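You operate a simulated robot arm through the tools that you are given. There is no shell and no other tool.

You are at the controls of a simulated two-armed robot. One attempt, no reset.

## Task
Put the large copper bar from the upper tread on the tall rack worktop. Take the white-gripped link and leave it in the cream tray. Put the blue-topped block on the grey board. Press the green blower button three times. Take the felt pad with white grip and leave it on the green board. Close the dark blue drawer. Put the teal bar from the blue tray in the teal tray. Any order will do. Set down upright: blue-topped block, felt pad with white grip.

The check looks at the end state, three seconds after you hand in, the way a careful person would. Anything else that was tipped, shoved, dropped, spilled or broken makes it a failure.

## Robot
Two 7-joint arms with two-finger parallel grippers on one trunk, on a base that drives. Base frame: it is fixed to the floor where the robot stands at the start and does not move with it; the origin is under the middle of the robot, x ahead of it, y to its left, z up. Readings come in mm, degrees, newtons and seconds.
The left shoulder is at the start at [50, 187, 1014], the right one opposite. With the tool pointing down near the work surface each hand reaches from about 100 to 540 mm from the robot's upright axis, wherever it stands, measured 20 degrees to its own side. Places, roughly: blue-topped block (5x8x6 cm) [-7700, 1600, 900]; cream tray (30x20x5 cm) [-6600, 1500, 900]; dark blue drawer [-7000, 5500, 900]; felt pad with white grip (7x5x7 cm) [-7700, 1300, 900]; green blower button [-7600, 1400, 900]; green board (13x10x1 cm) [-7700, 1800, 900]; grey board (13x10x1 cm) [-6800, 900, 900]; large copper bar (4x18x3 cm) [-2800, 1500, 400]; tall rack worktop [-6700, 1500, 900]; teal bar (3x11x3 cm) [-6500, 6900, 900]; teal tray (30x20x5 cm) [-6400, 2400, 900]; white-gripped link (14x5x3 cm) [-6300, 3000, 900]. Payload 3.43 kg a hand.
The TCP of each hand is the grasp point between the finger pads, 30 mm short of the fingertips. In the tool frame z runs along the fingers and y along their closing line. The gripper opens to 94 mm. The fingers are 28 mm wide and 10 mm thick; the gripper's body (50 by 96 mm) begins 55 mm behind the TCP.
Orientation is told as [roll, pitch, yaw] about the base's x, y, z axes, in that order, counted from this pose: with the fingers straight down and closing along the base's y, the tool's x points along the base's -x, its y along +y and its z along -z.

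## Interface
- The arms move only by the tool move_arm. It takes "left_rows", "right_rows" or both (then of equal length, played together; a hand with none holds still); each is a list that holds one entry, the list of rows, each a list of 7 numbers: the shift along the tool's x, y, z in units of 30 mm (1.0 is 30 mm), then the turn, a rotation vector about the tool's x, y, z in units of 5 degrees (1.0 is 5 degrees), then the opening, from 0 (shut) to 1 (fully open). In form: [[[x, y, z, ax, ay, az, grip], ...]]. A call has 1 to 20 rows; each row shifts and turns the commanded pose from where the row before left it, along the tool's axes as they then stand. A call with a number of a shift or a turn outside -1 to 1 is refused whole. Rows are played at 5 a second. More than 50 mm and 8.6 degrees between two rows, or a gripper value outside its range, and nothing of the call is played. Where a pose cannot be reached the arm comes as near as it can. A force on the tool above 40 N (or 10 N above the force at the start of the call, whichever is more), or a blocked arm, ends the call early, and 0.2 s more pass. Each finger travels about 153 mm/s and halts on what it meets, pressing with about 38 N; the grip force reading is that of the motor and also rises with nothing between the fingers. The clock runs only during rows and for 0.2 s after the last one: add rows that do not move to give the fingers time. The reply holds the time, the measured pose of the TCP, the force on the tool along the base axes, the opening and the grip force, in the units named above and with some noise, with the torque about the TCP (base axes, N m) and any sound that the robot's microphone picked up.
- Cameras (640 x 400 px; columns grow to the right, rows downward): "scene" is now at [141.6, 1.2, 1162.9]; the picture's right is [0.01, -1.00, 0.00], its down [-0.69, -0.01, -0.72] and it looks along [0.72, 0.01, -0.69] (base axes); focal length 250 px, centre (320, 200). "left" rides on the left gripper at [76, -14, -102] in its tool frame; the picture's right is [0.18, 0.98, 0.00], its down [-0.75, 0.14, -0.64] and it looks along [-0.63, 0.12, 0.77] (tool axes); focal length 243 px, centre (320, 200). "right" rides on the right gripper at [76, 14, -102] in its tool frame; the picture's right is [-0.18, 0.98, 0.00], its down [-0.75, -0.14, -0.64] and it looks along [-0.63, -0.12, 0.77] (tool axes); focal length 243 px, centre (320, 200). There is no depth. A picture from a camera that has moved, and an enlarged one, comes with that camera's place and axes in the base frame and with its lens.
- camera(camera): a new picture of that camera. It takes no simulated time.
- slide_trunk(by): slides the trunk up (or, below 0, down) by that many mm; the arms and the scene camera ride with it, the base frame stays. It gives what a move gives, with no picture.
- base_move(legs): drives the robot by 1 to 6 legs, each [ahead, left, turn to the left] in mm, mm and degrees, along the robot's own axes; the way and the turn of a leg run together, so that a leg with both is an arc; at most 1500 mm and 180 degrees a leg. The arms and the cameras ride along, it lands a little off, and it stops where it bumps. It gives what a move gives.
- aim_head(pan, tilt): turns the head with the scene camera to pan (to the left, within 80 degrees either way) and tilt (down, from -29 to 69), counted from straight ahead of the robot. It gives what a move gives.
- enlarge(camera, box): a new picture of the part [left, top, right, bottom] of that camera's present view, enlarged. It takes no simulated time.
- finish_job(): hands the job in; it is judged then, once.

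Nothing tells you exact positions but the pictures and the camera data. Unless the task says otherwise, let go and move clear before handing in.

The tools are called after "Request:" as name(argument=value, ...) on one line, values as JSON. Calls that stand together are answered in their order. move_arm: Moves the arms, as the interface text tells. Its arguments: {"type":"object","properties":{"left_rows":{"type":"array"},"right_rows":{"type":"array"}},"required":[]} The other tools are called the same way: slide_trunk (by) slides the trunk up or down; base_move (legs) drives the base; aim_head (pan, tilt) turns the head that bears the scene camera; camera (camera) takes a picture; enlarge (camera, box) takes an enlarged picture of a part of a camera's view; finish_job () hands the job in.

At the start:

```text
time: 0.0
left_tcp_pos: [312.4, 136.6, 624.8]
left_ee_rot: [0.1, 0.0, -0.1]
left_ft_force: [0.1, 0.2, -0.2]
left_torque: [-0.02, 0.0, 0.01]
left_gripper_width: 93.9
left_grip_force: 0.0
right_tcp_pos: [264.3, -87.4, 640.9]
right_ee_rot: [0.0, -0.1, 0.0]
right_ft_force: [0.0, 0.1, 0.1]
right_torque: [-0.02, 0.01, 0.0]
right_gripper_width: 93.9
right_grip_force: 0.1
trunk travel left (down, up): [-229.0, 202.0]
robot x, y, heading: [-1.0, -4.2, 0.0]
head pan, tilt: [0.6, 43.8]
```

scene: 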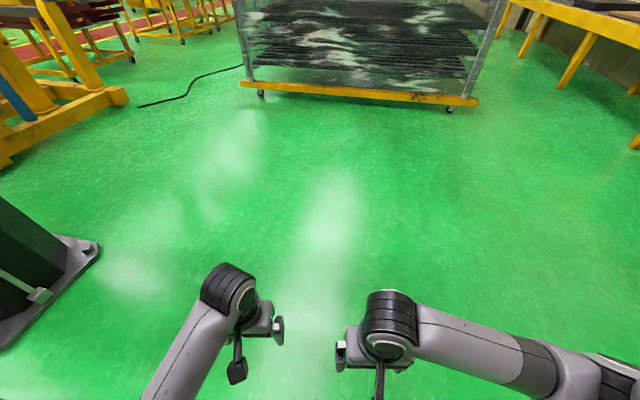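
right: 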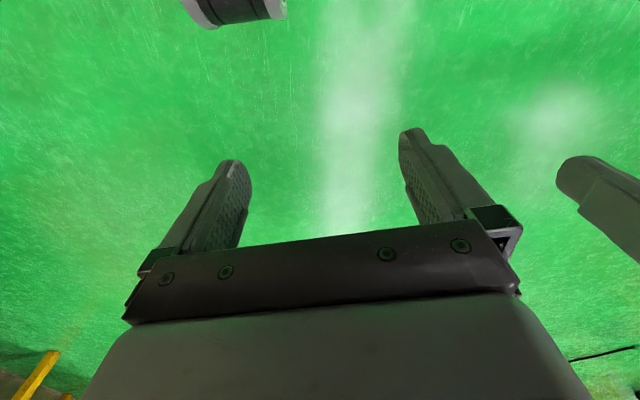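
left: 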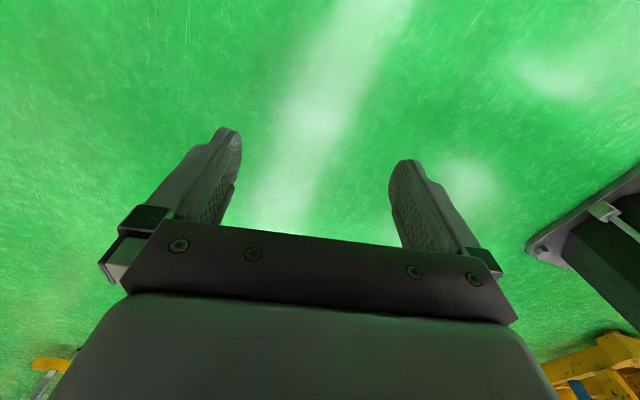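

I see an open green shop floor with a dark rack ahead and yellow benches to the sides; all the work is listed behind me at negative x. I will first look around with the head to learn the surroundings.

Request:
aim_head(pan=80, tilt=15)

Request:
camera(camera="scene")

```text
time: 1.5
left_tcp_pos: [313.2, 135.2, 624.9]
left_ee_rot: [0.0, -0.1, 0.1]
left_ft_force: [0.6, -0.5, -0.9]
left_torque: [-0.01, 0.0, -0.01]
left_gripper_width: 94.2
left_grip_force: 0.1
right_tcp_pos: [266.2, -86.8, 641.0]
right_ee_rot: [-0.1, -0.1, 0.0]
right_ft_force: [1.5, -0.8, 0.5]
right_torque: [-0.01, -0.01, 0.02]
right_gripper_width: 93.9
right_grip_force: 0.1
trunk travel left (down, up): [-229.0, 202.0]
robot x, y, heading: [0.5, -1.1, -0.0]
head pan, tilt: [80.0, 15.0]
```

```text
taken
camera scene: at [75.7, 92.4, 1208.1], right [0.98, -0.17, 0.0], down [-0.05, -0.26, -0.97], along [0.17, 0.95, -0.26], focal length 250 px, centre (320, 200)
```

scene: 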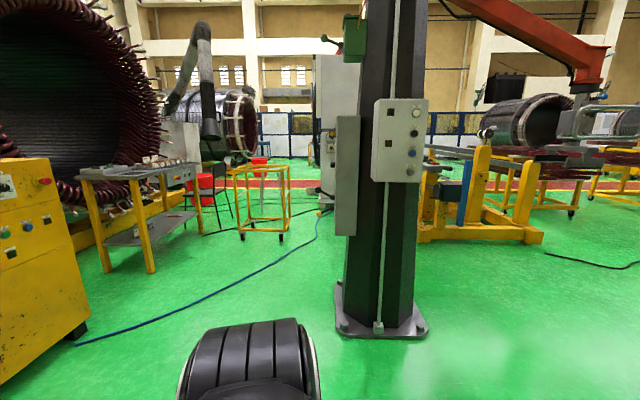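

A machine pillar stands to the front-left, with benches and stator rings farther off. I turn in place toward the work side to look further.

Request:
aim_head(pan=-80, tilt=15)

Request:
camera(camera="scene")

```text
time: 4.0
left_tcp_pos: [313.7, 136.0, 625.4]
left_ee_rot: [0.0, 0.0, 0.0]
left_ft_force: [0.3, 0.1, -0.2]
left_torque: [0.01, -0.01, -0.03]
left_gripper_width: 93.9
left_grip_force: 0.1
right_tcp_pos: [265.4, -88.2, 639.6]
right_ee_rot: [0.0, 0.0, -0.1]
right_ft_force: [-0.9, 0.0, -0.3]
right_torque: [-0.01, -0.01, 0.01]
right_gripper_width: 94.2
right_grip_force: 0.0
trunk travel left (down, up): [-229.0, 202.0]
robot x, y, heading: [-2.9, 0.6, 0.0]
head pan, tilt: [-80.0, 15.0]
```

```text
taken
camera scene: at [75.7, -91.6, 1208.1], right [-0.98, -0.17, 0.0], down [-0.05, 0.25, -0.97], along [0.17, -0.95, -0.26], focal length 250 px, centre (320, 200)
```

scene: 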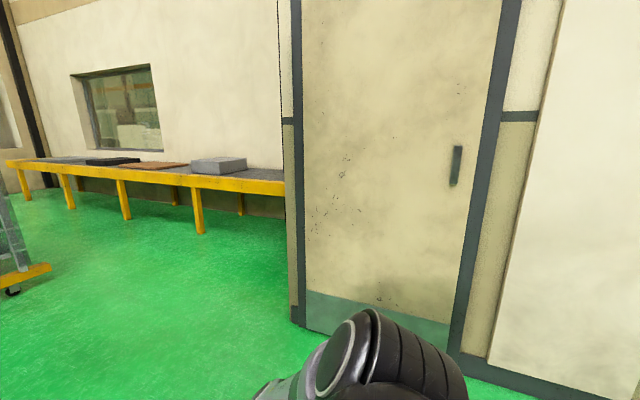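

A wall with a door is about 1.4 m to the right, so there is room to turn. I turn toward the work area in place.

Request:
base_move(legs=[[0, 0, 165]])

Request:
aim_head(pan=0, tilt=15)

Request:
camera(camera="scene")

```text
time: 11.1
left_tcp_pos: [-338.1, -45.9, 624.5]
left_ee_rot: [0.0, 0.0, 164.5]
left_ft_force: [0.1, -0.2, 0.4]
left_torque: [0.0, 0.0, 0.01]
left_gripper_width: 94.1
left_grip_force: 0.0
right_tcp_pos: [-232.1, 155.6, 640.1]
right_ee_rot: [0.0, 0.0, 164.4]
right_ft_force: [0.6, 0.2, 0.2]
right_torque: [-0.02, 0.01, 0.0]
right_gripper_width: 94.0
right_grip_force: 0.1
trunk travel left (down, up): [-229.0, 202.0]
robot x, y, heading: [-1.7, 0.3, 164.4]
head pan, tilt: [-80.0, 15.0]
```

```text
time: 12.7
left_tcp_pos: [-338.7, -46.5, 626.3]
left_ee_rot: [0.0, 0.0, 164.5]
left_ft_force: [0.8, -1.2, 0.0]
left_torque: [0.0, 0.01, 0.02]
left_gripper_width: 94.1
left_grip_force: 0.0
right_tcp_pos: [-232.1, 155.2, 640.6]
right_ee_rot: [0.0, 0.0, 164.4]
right_ft_force: [1.0, 0.3, 0.5]
right_torque: [-0.02, 0.0, -0.04]
right_gripper_width: 94.1
right_grip_force: 0.1
trunk travel left (down, up): [-229.0, 202.0]
robot x, y, heading: [-2.0, 0.6, 164.3]
head pan, tilt: [0.0, 15.0]
```

```text
taken
camera scene: at [-145.2, 41.2, 1208.1], right [0.27, 0.96, 0.0], down [0.25, -0.07, -0.97], along [-0.93, 0.26, -0.26], focal length 250 px, centre (320, 200)
```

scene: 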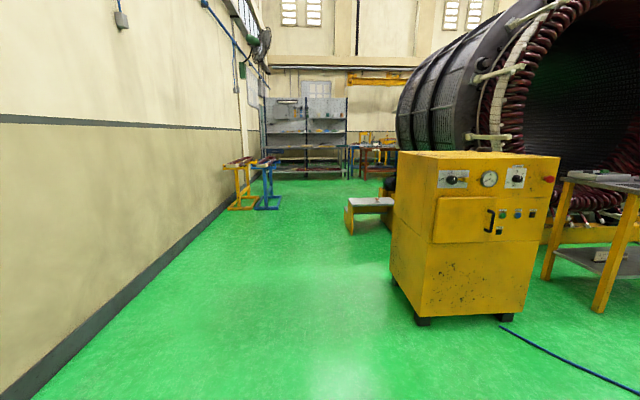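

Ahead is a corridor: a wall on the left, a yellow machine on the right, a yellow step unit behind it, and racks at the far end. I zoom in on these.

Request:
enlarge(camera="scene", box=[220, 80, 420, 240])

Request:
enlarge(camera="scene", box=[330, 160, 430, 250])

```text
2.50 times, centred on (320, 160) of scene
camera zoom: at [-145.2, 41.2, 1208.1], right [0.27, 0.96, 0.0], down [0.25, -0.07, -0.97], along [-0.93, 0.26, -0.26], focal length 625 px, centre (320, 300)
```

zoom: 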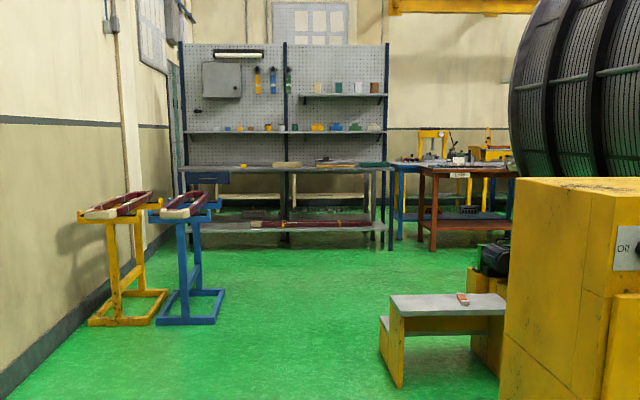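

```text
4.44 times, centred on (380, 205) of scene
camera zoom: at [-145.2, 41.2, 1208.1], right [0.27, 0.96, 0.0], down [0.25, -0.07, -0.97], along [-0.93, 0.26, -0.26], focal length 1110 px, centre (53, 178)
```

zoom: 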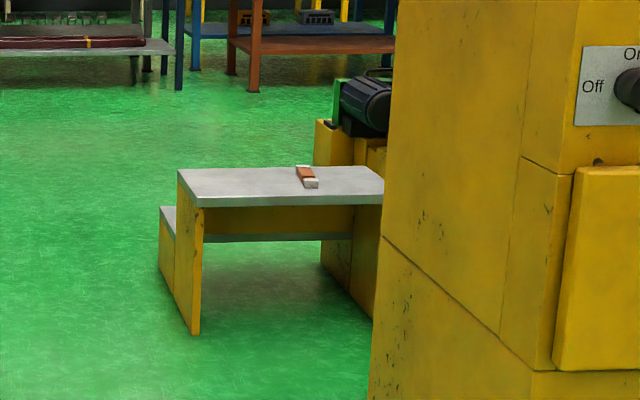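

The copper bar is on the upper tread of the yellow step unit, roughly [-2780, 1490]; the rack stands about 6.8 m ahead. I look down to gauge my own footprint before driving.

Request:
aim_head(pan=0, tilt=69)

Request:
camera(camera="scene")

```text
time: 13.9
left_tcp_pos: [-338.2, -47.3, 625.0]
left_ee_rot: [-0.1, 0.1, 164.6]
left_ft_force: [0.4, 0.2, -0.9]
left_torque: [0.0, -0.01, 0.02]
left_gripper_width: 93.8
left_grip_force: 0.0
right_tcp_pos: [-232.5, 154.8, 640.4]
right_ee_rot: [0.0, 0.0, 164.3]
right_ft_force: [0.1, -0.1, 0.3]
right_torque: [-0.01, -0.04, 0.02]
right_gripper_width: 94.2
right_grip_force: 0.1
trunk travel left (down, up): [-229.0, 202.0]
robot x, y, heading: [0.8, -0.7, 164.1]
head pan, tilt: [0.0, 68.8]
```

```text
taken
camera scene: at [-109.2, 31.1, 1132.5], right [0.27, 0.96, 0.0], down [0.9, -0.25, -0.36], along [-0.35, 0.1, -0.93], focal length 250 px, centre (320, 200)
```

scene: 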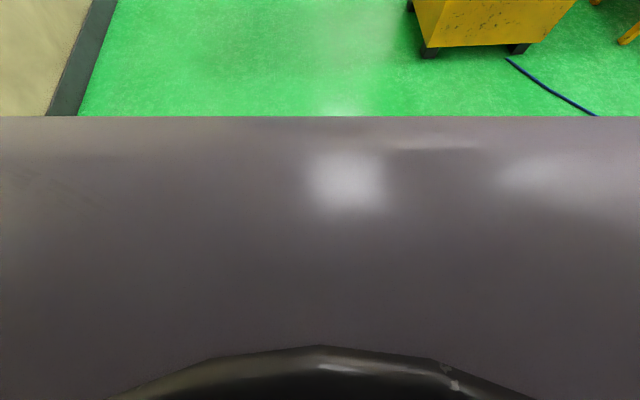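

The view at full tilt is blocked by my own body; the earlier picture shows floor free from about 320 mm ahead of my axis. I check the side the same way.

Request:
aim_head(pan=-75, tilt=45)

Request:
camera(camera="scene")

Request:
aim_head(pan=0, tilt=45)

Request:
camera(camera="scene")

```text
time: 15.3
left_tcp_pos: [-338.9, -44.7, 626.2]
left_ee_rot: [0.1, 0.0, 164.4]
left_ft_force: [-0.4, -0.8, -0.1]
left_torque: [0.02, -0.04, -0.03]
left_gripper_width: 93.9
left_grip_force: 0.1
right_tcp_pos: [-232.3, 156.2, 641.5]
right_ee_rot: [0.0, 0.0, 164.4]
right_ft_force: [0.2, -0.6, 0.6]
right_torque: [0.02, 0.01, 0.02]
right_gripper_width: 94.2
right_grip_force: 0.0
trunk travel left (down, up): [-229.0, 202.0]
robot x, y, heading: [-1.1, -1.5, 164.5]
head pan, tilt: [-75.0, 45.0]
```

```text
taken
camera scene: at [-54.5, 97.4, 1161.3], right [1.0, -0.01, 0.0], down [-0.01, -0.71, -0.71], along [0.01, 0.71, -0.71], focal length 250 px, centre (320, 200)
```

scene: 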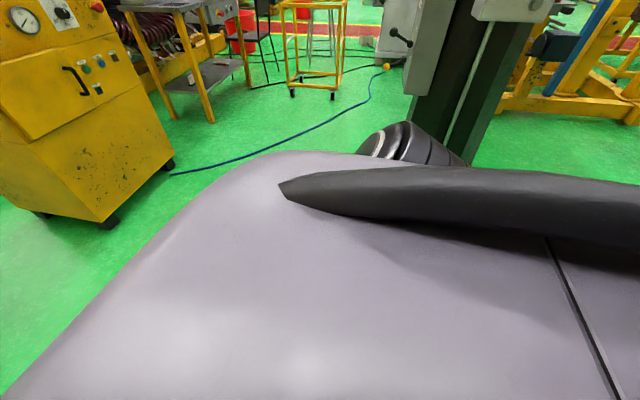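

```text
time: 16.8
left_tcp_pos: [-337.1, -46.5, 625.3]
left_ee_rot: [0.0, 0.1, 164.5]
left_ft_force: [-1.0, 0.4, -0.4]
left_torque: [-0.02, -0.05, 0.0]
left_gripper_width: 93.9
left_grip_force: 0.0
right_tcp_pos: [-232.0, 155.3, 641.1]
right_ee_rot: [0.0, 0.0, 164.4]
right_ft_force: [-0.3, 0.8, 0.9]
right_torque: [0.0, 0.01, 0.0]
right_gripper_width: 94.0
right_grip_force: 0.0
trunk travel left (down, up): [-229.0, 202.0]
robot x, y, heading: [2.2, -4.9, 164.4]
head pan, tilt: [0.0, 45.0]
```

```text
taken
camera scene: at [-133.6, 37.9, 1161.3], right [0.27, 0.96, 0.0], down [0.68, -0.19, -0.71], along [-0.68, 0.19, -0.71], focal length 250 px, centre (320, 200)
```

scene: 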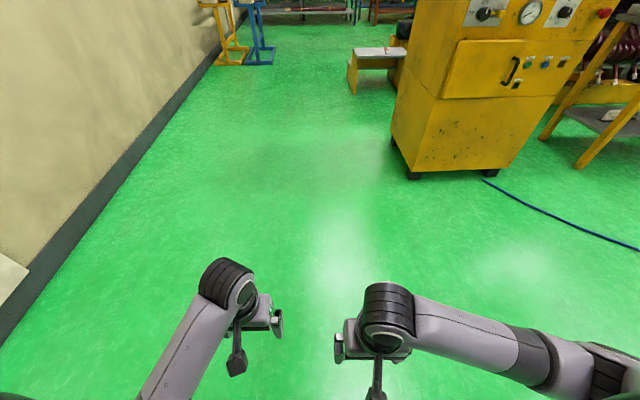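

The floor is clear ahead along the corridor. I drive about 2 m forward, keeping a bit left of the yellow machine, then look again.

Request:
base_move(legs=[[1200, 100, 0], [850, 0, 0]])

Request:
aim_head(pan=-25, tilt=30)

Request:
camera(camera="scene")

```text
time: 27.1
left_tcp_pos: [-2349.7, 400.3, 625.5]
left_ee_rot: [0.1, -0.1, 164.8]
left_ft_force: [-0.4, 0.0, 0.3]
left_torque: [0.01, 0.04, 0.0]
left_gripper_width: 93.9
left_grip_force: 0.2
right_tcp_pos: [-2244.5, 601.7, 641.0]
right_ee_rot: [0.0, 0.1, 164.7]
right_ft_force: [0.3, -0.7, 1.0]
right_torque: [0.0, -0.03, 0.0]
right_gripper_width: 94.1
right_grip_force: 0.0
trunk travel left (down, up): [-229.0, 202.0]
robot x, y, heading: [-2008.5, 447.9, 164.9]
head pan, tilt: [0.0, 45.0]
```

```text
time: 28.0
left_tcp_pos: [-2349.0, 401.1, 624.5]
left_ee_rot: [0.0, 0.0, 164.7]
left_ft_force: [-0.1, 0.5, 0.5]
left_torque: [-0.02, -0.01, -0.03]
left_gripper_width: 94.0
left_grip_force: 0.0
right_tcp_pos: [-2244.3, 601.9, 640.1]
right_ee_rot: [0.0, 0.0, 164.5]
right_ft_force: [-0.1, -0.3, -1.3]
right_torque: [0.0, -0.02, -0.03]
right_gripper_width: 93.7
right_grip_force: 0.0
trunk travel left (down, up): [-229.0, 202.0]
robot x, y, heading: [-2011.9, 447.7, 164.9]
head pan, tilt: [-25.0, 30.0]
```

```text
taken
camera scene: at [-2135.6, 522.1, 1183.8], right [0.65, 0.76, 0.0], down [0.38, -0.32, -0.87], along [-0.66, 0.56, -0.5], focal length 250 px, centre (320, 200)
```

scene: 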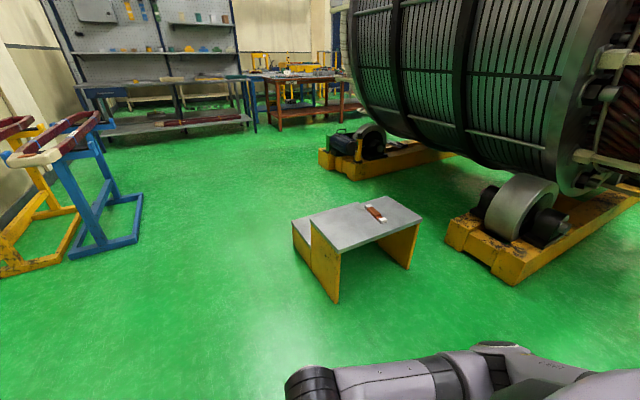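

Request:
enlarge(camera="scene", box=[270, 170, 450, 310])

```text
2.86 times, centred on (360, 240) of scene
camera zoom: at [-2135.6, 522.1, 1183.8], right [0.65, 0.76, 0.0], down [0.38, -0.32, -0.87], along [-0.66, 0.56, -0.5], focal length 714 px, centre (206, 86)
```

zoom: 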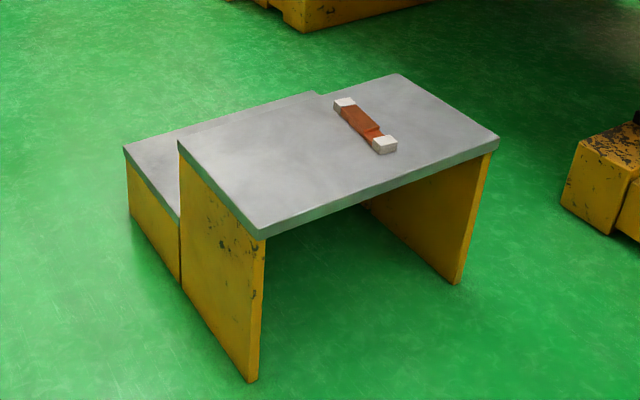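

The step unit's tread top is near z 380, its near edge about 570 mm wide and 160 mm in front of the bar's centre; the bar is at about [-2857, 1553], pointing heading ~160°. I check my right hand camera to see how far my base sticks out before approaching.

Request:
camera(camera="right")

Request:
camera(camera="left")

```text
taken
camera right: at [-2175.3, 569.0, 744.2], right [-0.44, -0.9, 0.0], down [-0.69, 0.34, 0.64], along [-0.58, 0.28, -0.77], focal length 243 px, centre (320, 200)
```

right: 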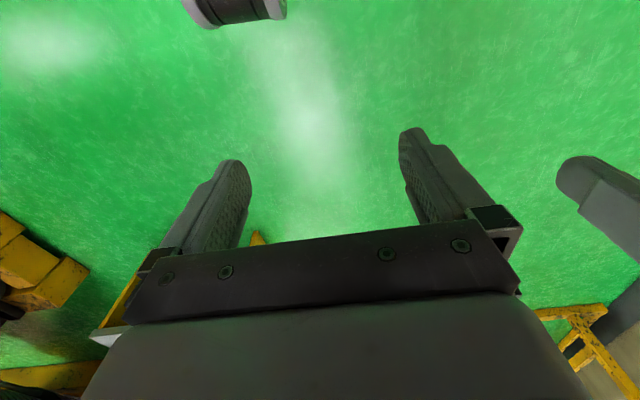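

```text
taken
camera left: at [-2272.7, 393.8, 727.3], right [-0.08, -1.0, 0.0], down [-0.76, 0.06, 0.64], along [-0.64, 0.05, -0.77], focal length 243 px, centre (320, 200)
```

left: 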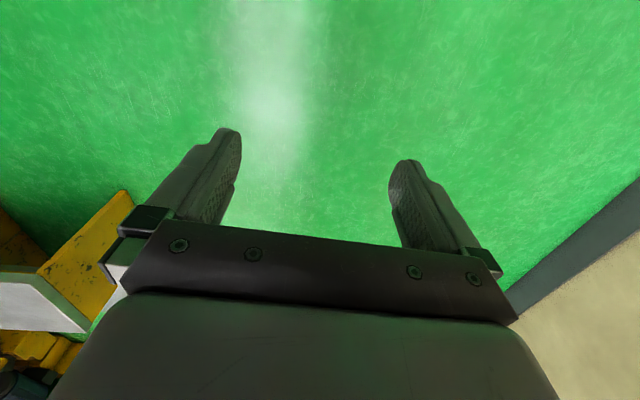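

The base is not visible from here. I tilt the left hand backwards for a moment to look at my own base footprint.

Request:
move_arm(left_rows=[[[0, 0, 0, 0, 1, 0, 1], [0, 0, 0, 0, 1, 0, 1], [0, 0, 0, 0, 1, 0, 1], [0, 0, 0, 0, 1, 0, 1], [0, 0, 0, 0, 1, 0, 1], [0, 0, 0, 0, 1, 0, 1], [0, 0, 0, 0, 1, 0, 1], [0, 0, 0, 0, 1, 0, 1], [0, 0, 0, 0, 1, 0, 1], [0, 0, 0, 0, 1, 0, 1]]])

Request:
camera(camera="left")

```text
time: 30.2
left_tcp_pos: [-2348.6, 400.5, 624.7]
left_ee_rot: [0.0, 50.1, 164.8]
left_ft_force: [0.3, 0.5, 0.7]
left_torque: [0.01, 0.03, 0.01]
left_gripper_width: 93.8
left_grip_force: 0.1
right_tcp_pos: [-2245.2, 602.2, 640.4]
right_ee_rot: [-0.1, 0.0, 164.6]
right_ft_force: [-0.9, -0.7, 0.0]
right_torque: [-0.01, 0.01, 0.01]
right_gripper_width: 93.9
right_grip_force: 0.1
trunk travel left (down, up): [-229.0, 202.0]
robot x, y, heading: [-2007.6, 449.7, 164.6]
head pan, tilt: [-25.0, 30.0]
```

```text
taken
camera left: at [-2374.7, 421.6, 748.8], right [-0.15, -0.98, 0.14], down [-0.98, 0.12, -0.17], along [0.15, -0.16, -0.98], focal length 243 px, centre (320, 200)
```

left: 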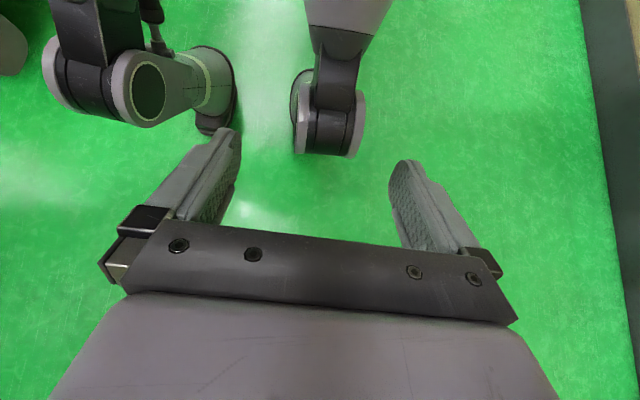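

Request:
enlarge(camera="left", box=[0, 0, 400, 200])

Request:
move_arm(left_rows=[[[0, 0, 0, 0, 1, 0, 1], [0, 0, 0, 0, 1, 0, 1], [0, 0, 0, 0, 1, 0, 1], [0, 0, 0, 0, 1, 0, 1], [0, 0, 0, 0, 1, 0, 1], [0, 0, 0, 0, 1, 0, 1]]])

Request:
camera(camera="left")

```text
1.60 times, centred on (200, 100) of left
camera zoom: at [-2374.7, 421.6, 748.8], right [-0.15, -0.98, 0.14], down [-0.98, 0.12, -0.17], along [0.15, -0.16, -0.98], focal length 388 px, centre (512, 360)
```

zoom: 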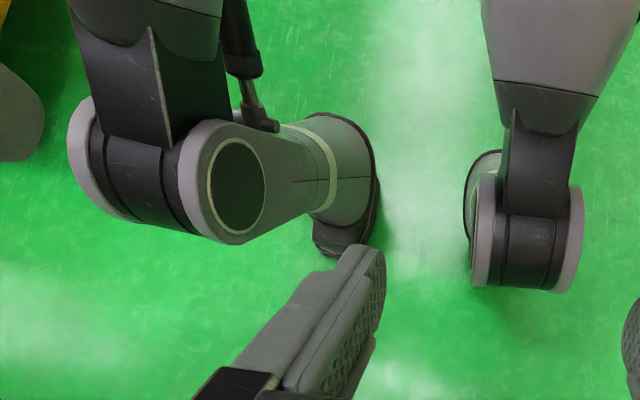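

```text
time: 31.6
left_tcp_pos: [-2340.2, 396.9, 630.2]
left_ee_rot: [-1.0, 79.7, 163.7]
left_ft_force: [-1.1, -0.6, -0.4]
left_torque: [0.03, 0.0, -0.02]
left_gripper_width: 94.1
left_grip_force: 0.0
left hand out of reach, approached as far as the arm can: row 6
right_tcp_pos: [-2243.7, 601.2, 641.4]
right_ee_rot: [0.0, 0.1, 164.6]
right_ft_force: [-1.0, 0.2, 0.1]
right_torque: [0.01, -0.03, 0.02]
right_gripper_width: 94.3
right_grip_force: 0.0
trunk travel left (down, up): [-229.0, 202.0]
robot x, y, heading: [-2011.6, 446.9, 164.5]
head pan, tilt: [-25.0, 30.0]
```

```text
taken
camera left: at [-2421.9, 432.8, 723.3], right [-0.23, -0.96, 0.18], down [-0.78, 0.07, -0.63], along [0.59, -0.28, -0.76], focal length 243 px, centre (320, 200)
```

left: 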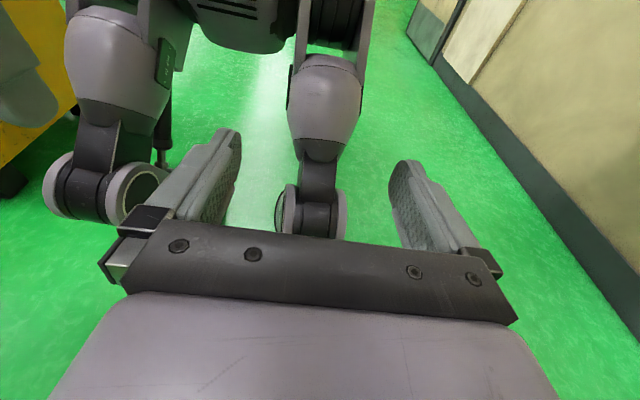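

My lower body is a pair of bent legs whose knees reach only about 200 mm ahead of the axis, so standing with ~300 mm to the step edge is safe. I bring the left hand back upright and then move toward the step.

Request:
move_arm(left_rows=[[[0, 0, 0, 0, -1, 0, 1], [0, 0, 0, 0, -1, 0, 1], [0, 0, 0, 0, -1, 0, 1], [0, 0, 0, 0, -1, 0, 1], [0, 0, 0, 0, -1, 0, 1], [0, 0, 0, 0, -1, 0, 1], [0, 0, 0, 0, -1, 0, 1], [0, 0, 0, 0, -1, 0, 1], [0, 0, 0, 0, -1, 0, 1], [0, 0, 0, 0, -1, 0, 1], [0, 0, 0, 0, -1, 0, 1], [0, 0, 0, 0, -1, 0, 1], [0, 0, 0, 0, -1, 0, 1], [0, 0, 0, 0, -1, 0, 1], [0, 0, 0, 0, -1, 0, 1], [0, 0, 0, 0, -1, 0, 1]]])

```text
time: 35.0
left_tcp_pos: [-2341.0, 395.9, 629.7]
left_ee_rot: [0.1, -0.1, 164.7]
left_ft_force: [-0.1, -1.3, 0.2]
left_torque: [-0.02, 0.0, -0.01]
left_gripper_width: 94.1
left_grip_force: 0.1
right_tcp_pos: [-2244.0, 602.8, 641.0]
right_ee_rot: [0.0, 0.0, 164.6]
right_ft_force: [-0.7, 0.0, 0.1]
right_torque: [-0.01, -0.02, -0.01]
right_gripper_width: 93.9
right_grip_force: 0.0
trunk travel left (down, up): [-229.0, 202.0]
robot x, y, heading: [-2009.8, 447.3, 164.6]
head pan, tilt: [-25.0, 30.0]
```

I drive forward and to the right to stand in front of the step with the bar about 460 mm ahead and slightly to my right.

Request:
base_move(legs=[[450, -400, 0], [0, -290, 0], [130, 0, 0]])

Request:
aim_head(pan=-10, tilt=50)

Request:
camera(camera="scene")

Request:
camera(camera="right")

```text
time: 42.6
left_tcp_pos: [-2718.7, 1212.4, 630.3]
left_ee_rot: [0.1, 0.0, 165.0]
left_ft_force: [0.1, -0.2, -0.5]
left_torque: [-0.01, -0.03, -0.02]
left_gripper_width: 94.2
left_grip_force: 0.1
right_tcp_pos: [-2622.7, 1418.8, 640.7]
right_ee_rot: [0.1, -0.1, 165.0]
right_ft_force: [-0.4, -0.2, 1.5]
right_torque: [-0.01, 0.04, 0.02]
right_gripper_width: 94.2
right_grip_force: 0.0
trunk travel left (down, up): [-229.0, 202.0]
robot x, y, heading: [-2388.8, 1265.6, 165.1]
head pan, tilt: [-25.0, 30.0]
```

```text
time: 43.5
left_tcp_pos: [-2718.8, 1212.5, 630.1]
left_ee_rot: [0.0, -0.1, 164.9]
left_ft_force: [-0.3, -0.5, 0.4]
left_torque: [0.02, 0.0, 0.0]
left_gripper_width: 94.2
left_grip_force: 0.0
right_tcp_pos: [-2623.4, 1418.0, 641.4]
right_ee_rot: [0.1, 0.0, 164.9]
right_ft_force: [-0.8, 0.2, 0.5]
right_torque: [0.0, 0.01, -0.02]
right_gripper_width: 93.8
right_grip_force: 0.0
trunk travel left (down, up): [-229.0, 202.0]
robot x, y, heading: [-2389.3, 1264.2, 164.8]
head pan, tilt: [-10.0, 50.0]
```

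```text
taken
camera scene: at [-2515.0, 1313.9, 1154.4], right [0.42, 0.91, 0.0], down [0.69, -0.32, -0.64], along [-0.58, 0.27, -0.77], focal length 250 px, centre (320, 200)
```

scene: 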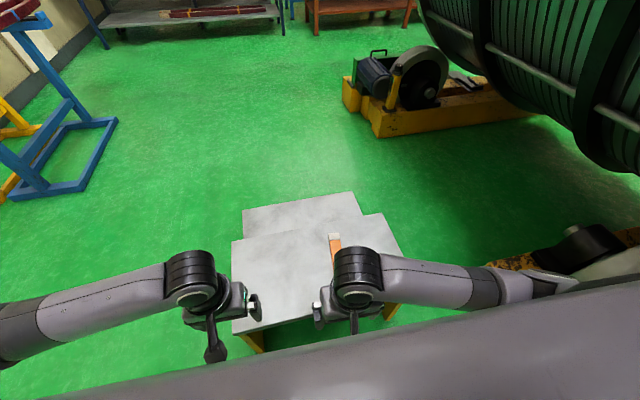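

```text
taken
camera right: at [-2554.4, 1386.1, 744.2], right [-0.43, -0.9, 0.0], down [-0.69, 0.33, 0.64], along [-0.58, 0.28, -0.77], focal length 243 px, centre (320, 200)
```

right: 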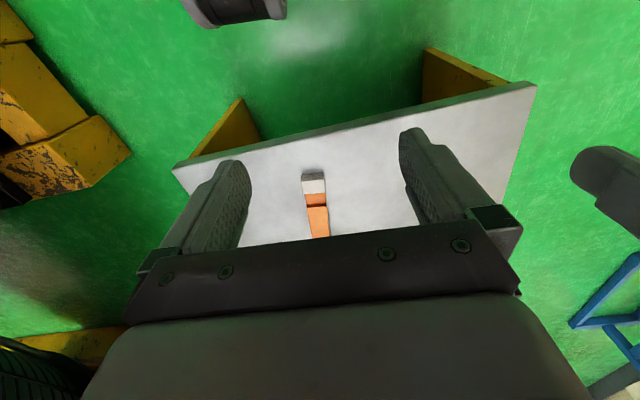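

The bar lies just ahead of the right gripper. I zoom in on it for an accurate fix.

Request:
enlarge(camera="right", box=[240, 150, 400, 250])

Request:
enlarge(camera="scene", box=[220, 180, 420, 340])

```text
4.00 times, centred on (320, 200) of right
camera zoom: at [-2554.4, 1386.1, 744.2], right [-0.43, -0.9, 0.0], down [-0.69, 0.33, 0.64], along [-0.58, 0.28, -0.77], focal length 970 px, centre (320, 200)
```

zoom: 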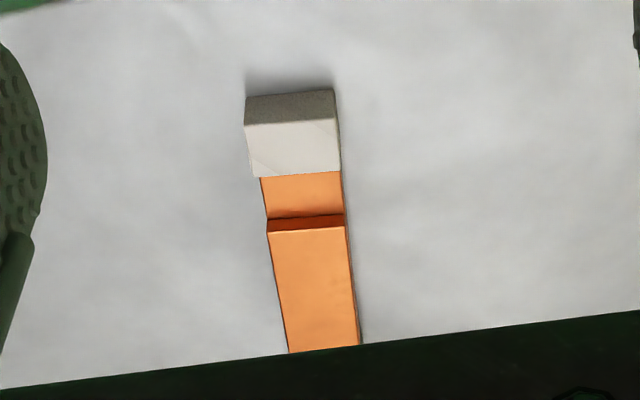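

```text
2.50 times, centred on (320, 260) of scene
camera zoom: at [-2515.0, 1313.9, 1154.4], right [0.42, 0.91, 0.0], down [0.69, -0.32, -0.64], along [-0.58, 0.27, -0.77], focal length 625 px, centre (320, 50)
```

zoom: 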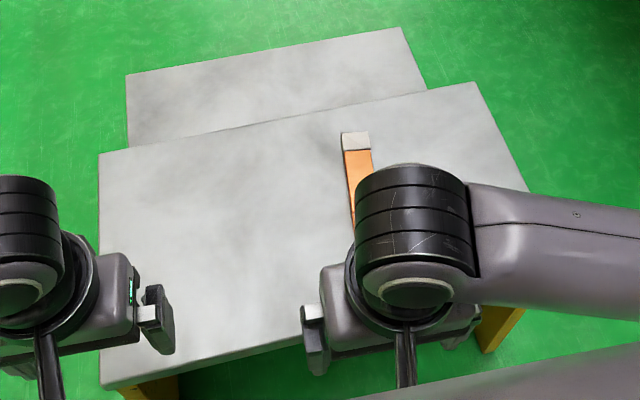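

The bar's centre is about [-2847, 1531], top z≈409, along heading 160°. I lower the trunk 150 mm and creep 60 mm forward.

Request:
slide_trunk(by=-150)

Request:
base_move(legs=[[60, 0, 0]])

Request:
camera(camera="right")

```text
time: 45.2
left_tcp_pos: [-2719.3, 1212.8, 480.5]
left_ee_rot: [0.0, -0.1, 165.1]
left_ft_force: [-0.4, -0.8, -0.4]
left_torque: [-0.01, 0.02, 0.04]
left_gripper_width: 94.0
left_grip_force: 0.1
right_tcp_pos: [-2623.3, 1418.1, 491.9]
right_ee_rot: [0.0, 0.0, 164.8]
right_ft_force: [0.5, 0.3, 0.6]
right_torque: [0.02, -0.02, 0.0]
right_gripper_width: 94.0
right_grip_force: 0.0
trunk travel left (down, up): [-79.0, 352.0]
robot x, y, heading: [-2390.7, 1265.5, 165.1]
head pan, tilt: [-10.0, 50.0]
```

```text
time: 46.2
left_tcp_pos: [-2733.7, 1217.3, 481.1]
left_ee_rot: [0.0, -0.1, 165.0]
left_ft_force: [0.2, -0.3, 0.4]
left_torque: [0.0, 0.0, -0.02]
left_gripper_width: 94.0
left_grip_force: 0.1
right_tcp_pos: [-2639.2, 1423.2, 491.1]
right_ee_rot: [-0.1, 0.0, 165.1]
right_ft_force: [0.1, -0.8, 0.1]
right_torque: [0.04, 0.0, -0.01]
right_gripper_width: 94.1
right_grip_force: 0.1
trunk travel left (down, up): [-79.0, 352.0]
robot x, y, heading: [-2406.2, 1271.5, 165.1]
head pan, tilt: [-10.0, 50.0]
stopped in leg 1: the robot was blocked; the commanded pose is now the measured one
```

```text
taken
camera right: at [-2570.2, 1390.6, 594.2], right [-0.43, -0.9, 0.0], down [-0.69, 0.33, 0.64], along [-0.58, 0.28, -0.77], focal length 243 px, centre (320, 200)
```

right: 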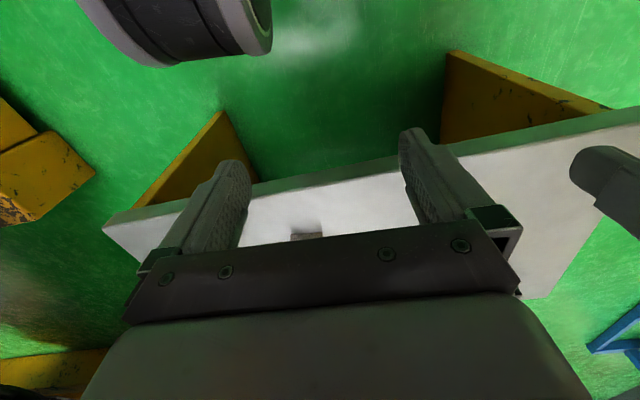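

The base bumped lightly after 16 mm (standing about 340 mm from the step's edge), but the bar is within reach at ~512 mm. I move the right hand above the bar at the present height and check the picture.

Request:
move_arm(right_rows=[[[-0.953, -0.212, 0, 0, 0, 0, 1], [-0.953, -0.212, 0, 0, 0, 0, 1], [-0.953, -0.212, 0, 0, 0, 0, 1], [-0.953, -0.212, 0, 0, 0, 0, 1], [-0.953, -0.212, 0, 0, 0, 0, 1], [-0.953, -0.212, 0, 0, 0, 0, 1], [-0.953, -0.212, 0, 0, 0, 0, 1], [-0.953, -0.212, 0, 0, 0, 0, 1], [0, 0, 0, 0, 0, 1, 1], [0, 0, 0, 0, 0, 0, 1]]])

Request:
camera(camera="right")

Request:
camera(camera="scene")

```text
time: 48.4
left_tcp_pos: [-2734.8, 1216.3, 478.9]
left_ee_rot: [0.1, 0.0, 165.1]
left_ft_force: [0.6, -0.1, 0.2]
left_torque: [-0.01, -0.01, 0.02]
left_gripper_width: 93.8
left_grip_force: 0.0
right_tcp_pos: [-2847.7, 1531.4, 490.3]
right_ee_rot: [0.0, 0.0, 160.1]
right_ft_force: [-0.7, 0.0, 0.6]
right_torque: [0.0, -0.02, -0.04]
right_gripper_width: 93.9
right_grip_force: 0.0
trunk travel left (down, up): [-79.0, 352.0]
robot x, y, heading: [-2406.2, 1267.7, 165.2]
head pan, tilt: [-10.0, 50.0]
```

```text
taken
camera right: at [-2781.5, 1493.3, 594.8], right [-0.51, -0.86, 0.0], down [-0.66, 0.39, 0.64], along [-0.55, 0.33, -0.77], focal length 243 px, centre (320, 200)
```

right: 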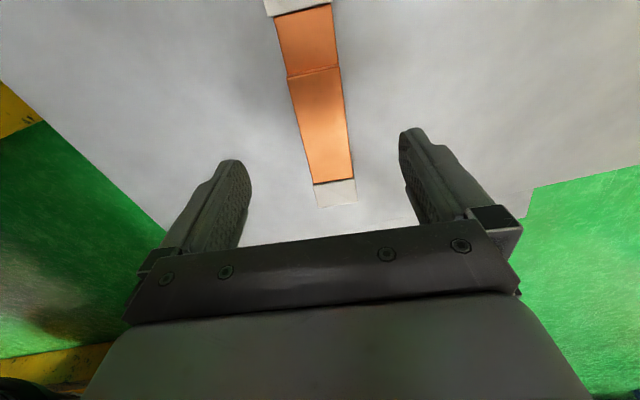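

```text
taken
camera scene: at [-2530.8, 1318.6, 1004.4], right [0.42, 0.91, 0.0], down [0.69, -0.32, -0.64], along [-0.58, 0.27, -0.77], focal length 250 px, centre (320, 200)
```

scene: 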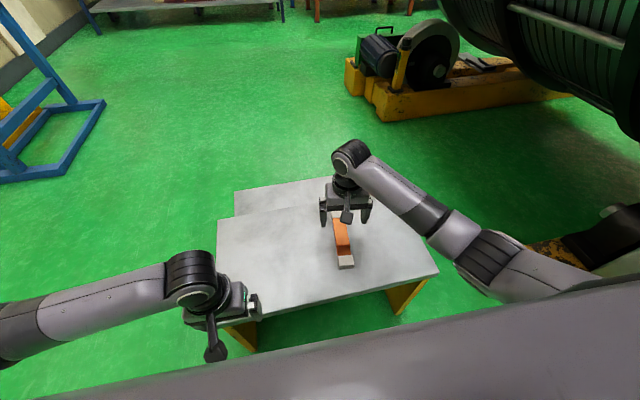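

The right hand is centred over the bar within a few mm. I descend to z≈414 and close the fingers.

Request:
move_arm(right_rows=[[[0, 0, 0.85, 0, 0, 0, 1], [0, 0, 0.85, 0, 0, 0, 1], [0, 0, 0.5, 0, 0, 0, 1], [0, 0, 0.35, 0, 0, 0, 1], [0, 0, 0, 0, 0, 0, 1]]])

Request:
camera(camera="right")

```text
time: 49.3
left_tcp_pos: [-2733.4, 1216.8, 480.9]
left_ee_rot: [-0.2, -0.1, 165.0]
left_ft_force: [0.0, 0.1, -0.1]
left_torque: [0.01, 0.0, 0.02]
left_gripper_width: 94.0
left_grip_force: 0.0
right_tcp_pos: [-2846.7, 1531.2, 430.5]
right_ee_rot: [0.0, 0.2, 160.0]
right_ft_force: [12.4, -2.3, 20.7]
right_torque: [0.72, -0.34, -0.44]
right_gripper_width: 94.0
right_grip_force: 0.1
trunk travel left (down, up): [-79.0, 352.0]
robot x, y, heading: [-2402.2, 1271.7, 165.1]
head pan, tilt: [-10.0, 50.0]
stopped in row 4 (right hand): the force on the tool passed its limit at 54 N (the readings are from after the stop); the commanded pose is now the measured one
```

```text
taken
camera right: at [-2781.5, 1493.4, 533.7], right [-0.51, -0.86, 0.0], down [-0.66, 0.39, 0.64], along [-0.55, 0.33, -0.77], focal length 243 px, centre (320, 200)
```

right: 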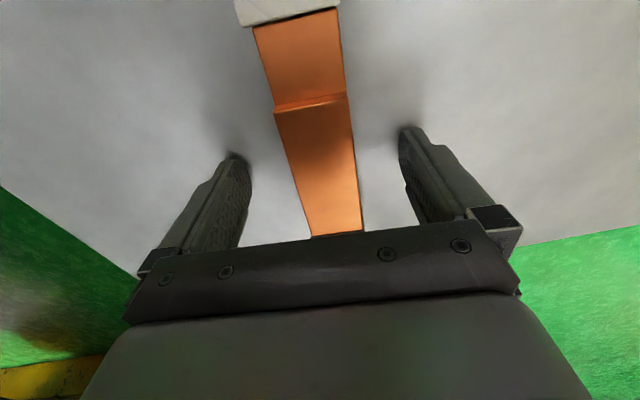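

The fingertips touched the tread at TCP z≈430, so the tread is at z≈400 and the bar's top near 430. I lift 4 mm and close on the bar.

Request:
move_arm(right_rows=[[[0, 0, -0.13, 0, 0, 0, 1], [0, 0.12, 0, 0, 0, 0, 1], [0, 0, 0, 0, 0, 0, 0.5], [0, 0, 0, 0, 0, 0, 0], [0, 0, 0, 0, 0, 0, 0], [0, 0, 0, 0, 0, 0, 0], [0, 0, 0, 0, 0, 0, 0]]])

Request:
camera(camera="right")

```text
time: 50.9
left_tcp_pos: [-2733.4, 1216.8, 480.4]
left_ee_rot: [-0.1, -0.1, 165.0]
left_ft_force: [-0.4, -0.3, -0.1]
left_torque: [0.0, 0.01, 0.02]
left_gripper_width: 93.9
left_grip_force: 0.1
right_tcp_pos: [-2846.6, 1528.9, 429.5]
right_ee_rot: [0.0, 0.3, 160.0]
right_ft_force: [-1.0, 0.3, -0.6]
right_torque: [0.2, 0.32, -0.01]
right_gripper_width: 36.0
right_grip_force: 37.8
trunk travel left (down, up): [-79.0, 352.0]
robot x, y, heading: [-2402.5, 1271.3, 165.0]
head pan, tilt: [-10.0, 50.0]
```

```text
taken
camera right: at [-2782.9, 1490.3, 534.0], right [-0.51, -0.86, 0.0], down [-0.66, 0.39, 0.64], along [-0.55, 0.32, -0.77], focal length 243 px, centre (320, 200)
```

right: 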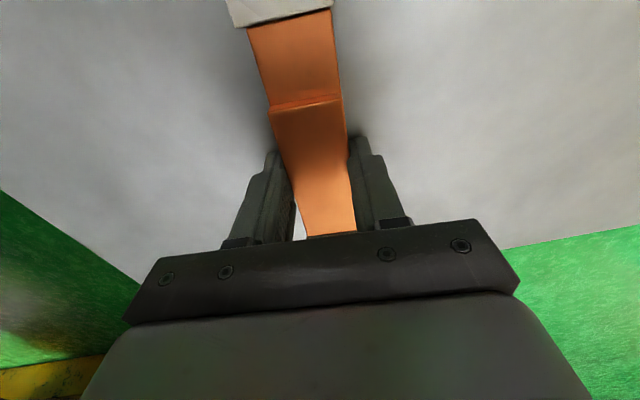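

The fingers hold the copper at 36 mm width. I lift it straight up about 135 mm.

Request:
move_arm(right_rows=[[[0, 0, -0.3, 0, 0, 0, 0], [0, 0, -0.7, 0, 0, 0, 0], [0, 0, -0.9, 0, 0, 0, 0], [0, 0, -0.9, 0, 0, 0, 0], [0, 0, -0.9, 0, 0, 0, 0], [0, 0, -0.8, 0, 0, 0, 0], [0, 0, 0, 0, 0, 0, 0]]])

Request:
camera(camera="right")

Request:
camera(camera="scene")

```text
time: 52.5
left_tcp_pos: [-2734.6, 1216.7, 480.1]
left_ee_rot: [0.0, 0.1, 165.0]
left_ft_force: [0.2, -0.3, -0.3]
left_torque: [0.02, -0.01, -0.03]
left_gripper_width: 94.2
left_grip_force: 0.0
right_tcp_pos: [-2849.7, 1531.1, 565.4]
right_ee_rot: [0.1, 0.3, 160.1]
right_ft_force: [-0.3, -0.5, -7.5]
right_torque: [0.01, 0.08, 0.04]
right_gripper_width: 36.0
right_grip_force: 38.1
trunk travel left (down, up): [-79.0, 352.0]
robot x, y, heading: [-2405.5, 1268.8, 165.2]
head pan, tilt: [-10.0, 50.0]
```

```text
taken
camera right: at [-2784.2, 1490.6, 669.2], right [-0.51, -0.86, 0.0], down [-0.66, 0.39, 0.64], along [-0.55, 0.32, -0.77], focal length 243 px, centre (320, 200)
```

right: 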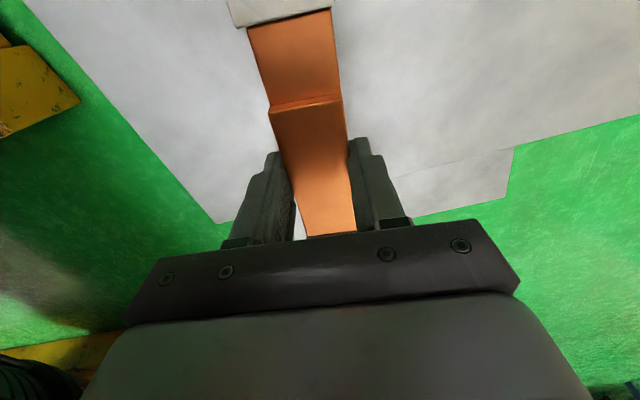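

```text
taken
camera scene: at [-2531.0, 1318.9, 1004.3], right [0.42, 0.91, 0.0], down [0.69, -0.32, -0.64], along [-0.58, 0.27, -0.77], focal length 250 px, centre (320, 200)
```

scene: 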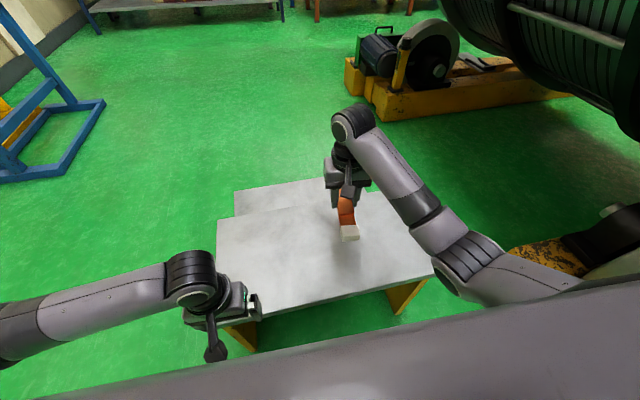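

The bar is held securely (about 7.5 N). I raise the trunk so the bar rides high, back off from the step, and swing left round it toward the rack.

Request:
slide_trunk(by=345)

Request:
base_move(legs=[[-250, 0, 0], [0, 880, -0.5]])

Request:
aim_head(pan=0, tilt=20)

Request:
camera(camera="scene")

```text
time: 55.9
left_tcp_pos: [-2734.7, 1216.8, 824.4]
left_ee_rot: [0.0, 0.1, 165.0]
left_ft_force: [-0.3, -0.5, -0.1]
left_torque: [-0.01, -0.03, 0.01]
left_gripper_width: 94.0
left_grip_force: 0.0
right_tcp_pos: [-2849.3, 1529.0, 909.8]
right_ee_rot: [0.0, 0.4, 160.1]
right_ft_force: [0.3, 0.1, -7.1]
right_torque: [0.02, 0.07, 0.02]
right_gripper_width: 36.0
right_grip_force: 37.6
trunk travel left (down, up): [-424.0, 7.0]
robot x, y, heading: [-2403.8, 1272.8, 164.9]
head pan, tilt: [-10.0, 50.0]
```

```text
time: 65.4
left_tcp_pos: [-2730.7, 303.7, 824.8]
left_ee_rot: [0.0, 0.2, 164.2]
left_ft_force: [0.0, -0.7, 0.8]
left_torque: [-0.03, -0.02, -0.02]
left_gripper_width: 93.9
left_grip_force: 0.1
right_tcp_pos: [-2843.1, 617.3, 909.9]
right_ee_rot: [-0.1, 0.3, 159.3]
right_ft_force: [-0.3, -0.3, -8.0]
right_torque: [-0.01, 0.08, -0.01]
right_gripper_width: 35.9
right_grip_force: 38.4
trunk travel left (down, up): [-424.0, 7.0]
robot x, y, heading: [-2399.8, 351.8, 164.0]
head pan, tilt: [-10.0, 50.0]
```

```text
time: 66.3
left_tcp_pos: [-2730.2, 303.5, 825.5]
left_ee_rot: [0.0, 0.0, 164.2]
left_ft_force: [0.4, 0.0, -0.2]
left_torque: [0.0, 0.0, -0.03]
left_gripper_width: 94.0
left_grip_force: 0.2
right_tcp_pos: [-2842.3, 617.4, 908.7]
right_ee_rot: [0.0, 0.4, 159.3]
right_ft_force: [-0.5, -1.5, -7.3]
right_torque: [0.02, 0.07, -0.02]
right_gripper_width: 35.7
right_grip_force: 38.1
trunk travel left (down, up): [-424.0, 7.0]
robot x, y, heading: [-2401.9, 352.0, 164.2]
head pan, tilt: [0.0, 20.0]
```

```text
taken
camera scene: at [-2546.3, 394.7, 1394.8], right [0.27, 0.96, 0.0], down [0.33, -0.09, -0.94], along [-0.9, 0.25, -0.34], focal length 250 px, centre (320, 200)
```

scene: 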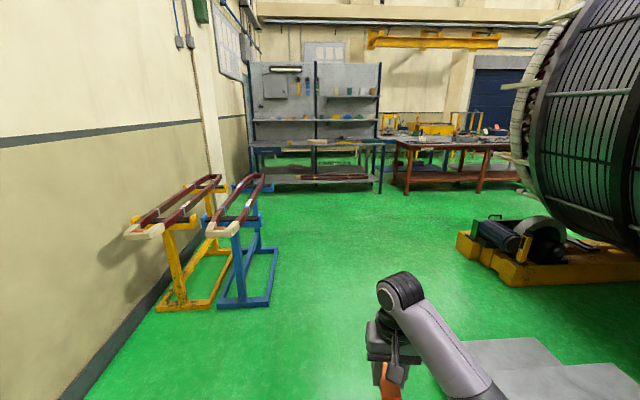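

The corridor between the step and the coil stands is wide enough at about 150 mm left offset. I drive along it to roughly 1 m short of the rack.

Request:
base_move(legs=[[500, -170, 0], [900, 0, 0], [1400, -100, 0], [600, 200, 0]])

Request:
camera(camera="scene")

```text
time: 83.6
left_tcp_pos: [-6005.5, 1304.8, 824.1]
left_ee_rot: [0.0, 0.1, 164.3]
left_ft_force: [0.7, 0.0, 0.1]
left_torque: [0.02, 0.01, 0.0]
left_gripper_width: 93.8
left_grip_force: 0.1
right_tcp_pos: [-6118.0, 1617.0, 909.8]
right_ee_rot: [0.0, 0.4, 159.4]
right_ft_force: [0.4, 0.0, -7.8]
right_torque: [0.06, 0.08, -0.01]
right_gripper_width: 36.0
right_grip_force: 38.2
trunk travel left (down, up): [-424.0, 7.0]
robot x, y, heading: [-5677.1, 1352.7, 164.4]
head pan, tilt: [0.0, 20.0]
```

```text
taken
camera scene: at [-5822.3, 1395.6, 1394.8], right [0.27, 0.96, 0.0], down [0.33, -0.09, -0.94], along [-0.9, 0.25, -0.34], focal length 250 px, centre (320, 200)
```

scene: 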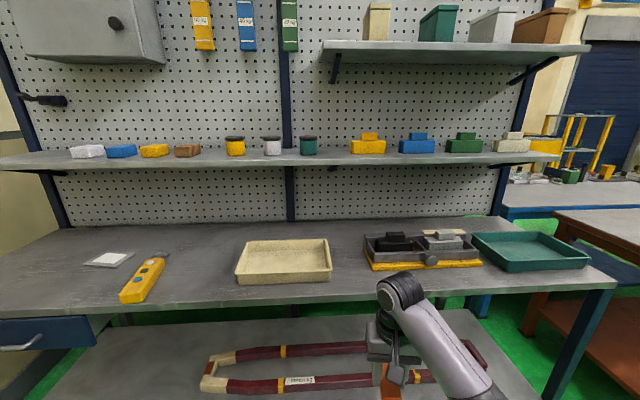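

I'm now facing the rack worktop: grey board and yellow pendant at the left, the cream tray in the middle, a dark tray with weights, and the teal tray at the right. I zoom in to measure the free spot between the pendant and the cream tray for the copper bar.

Request:
enlarge(camera="scene", box=[60, 210, 360, 330])

Request:
enlarge(camera="scene", box=[340, 200, 640, 320])

```text
2.13 times, centred on (210, 270) of scene
camera zoom: at [-5822.3, 1395.6, 1394.8], right [0.27, 0.96, 0.0], down [0.33, -0.09, -0.94], along [-0.9, 0.25, -0.34], focal length 533 px, centre (555, 51)
```

zoom: 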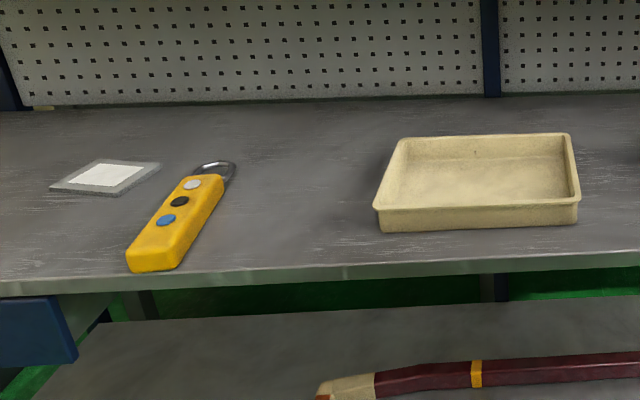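

```text
2.13 times, centred on (490, 260) of scene
camera zoom: at [-5822.3, 1395.6, 1394.8], right [0.27, 0.96, 0.0], down [0.33, -0.09, -0.94], along [-0.9, 0.25, -0.34], focal length 533 px, centre (-43, 72)
```

zoom: 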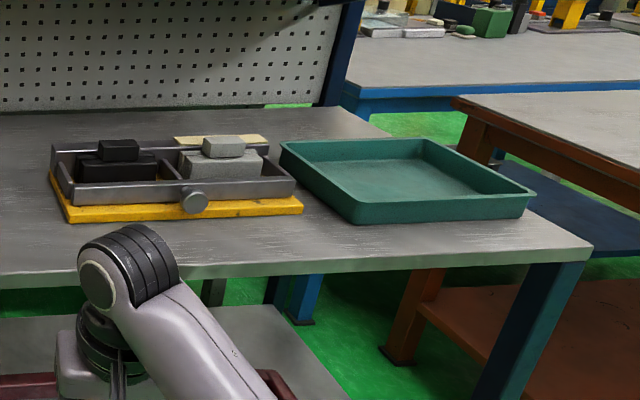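

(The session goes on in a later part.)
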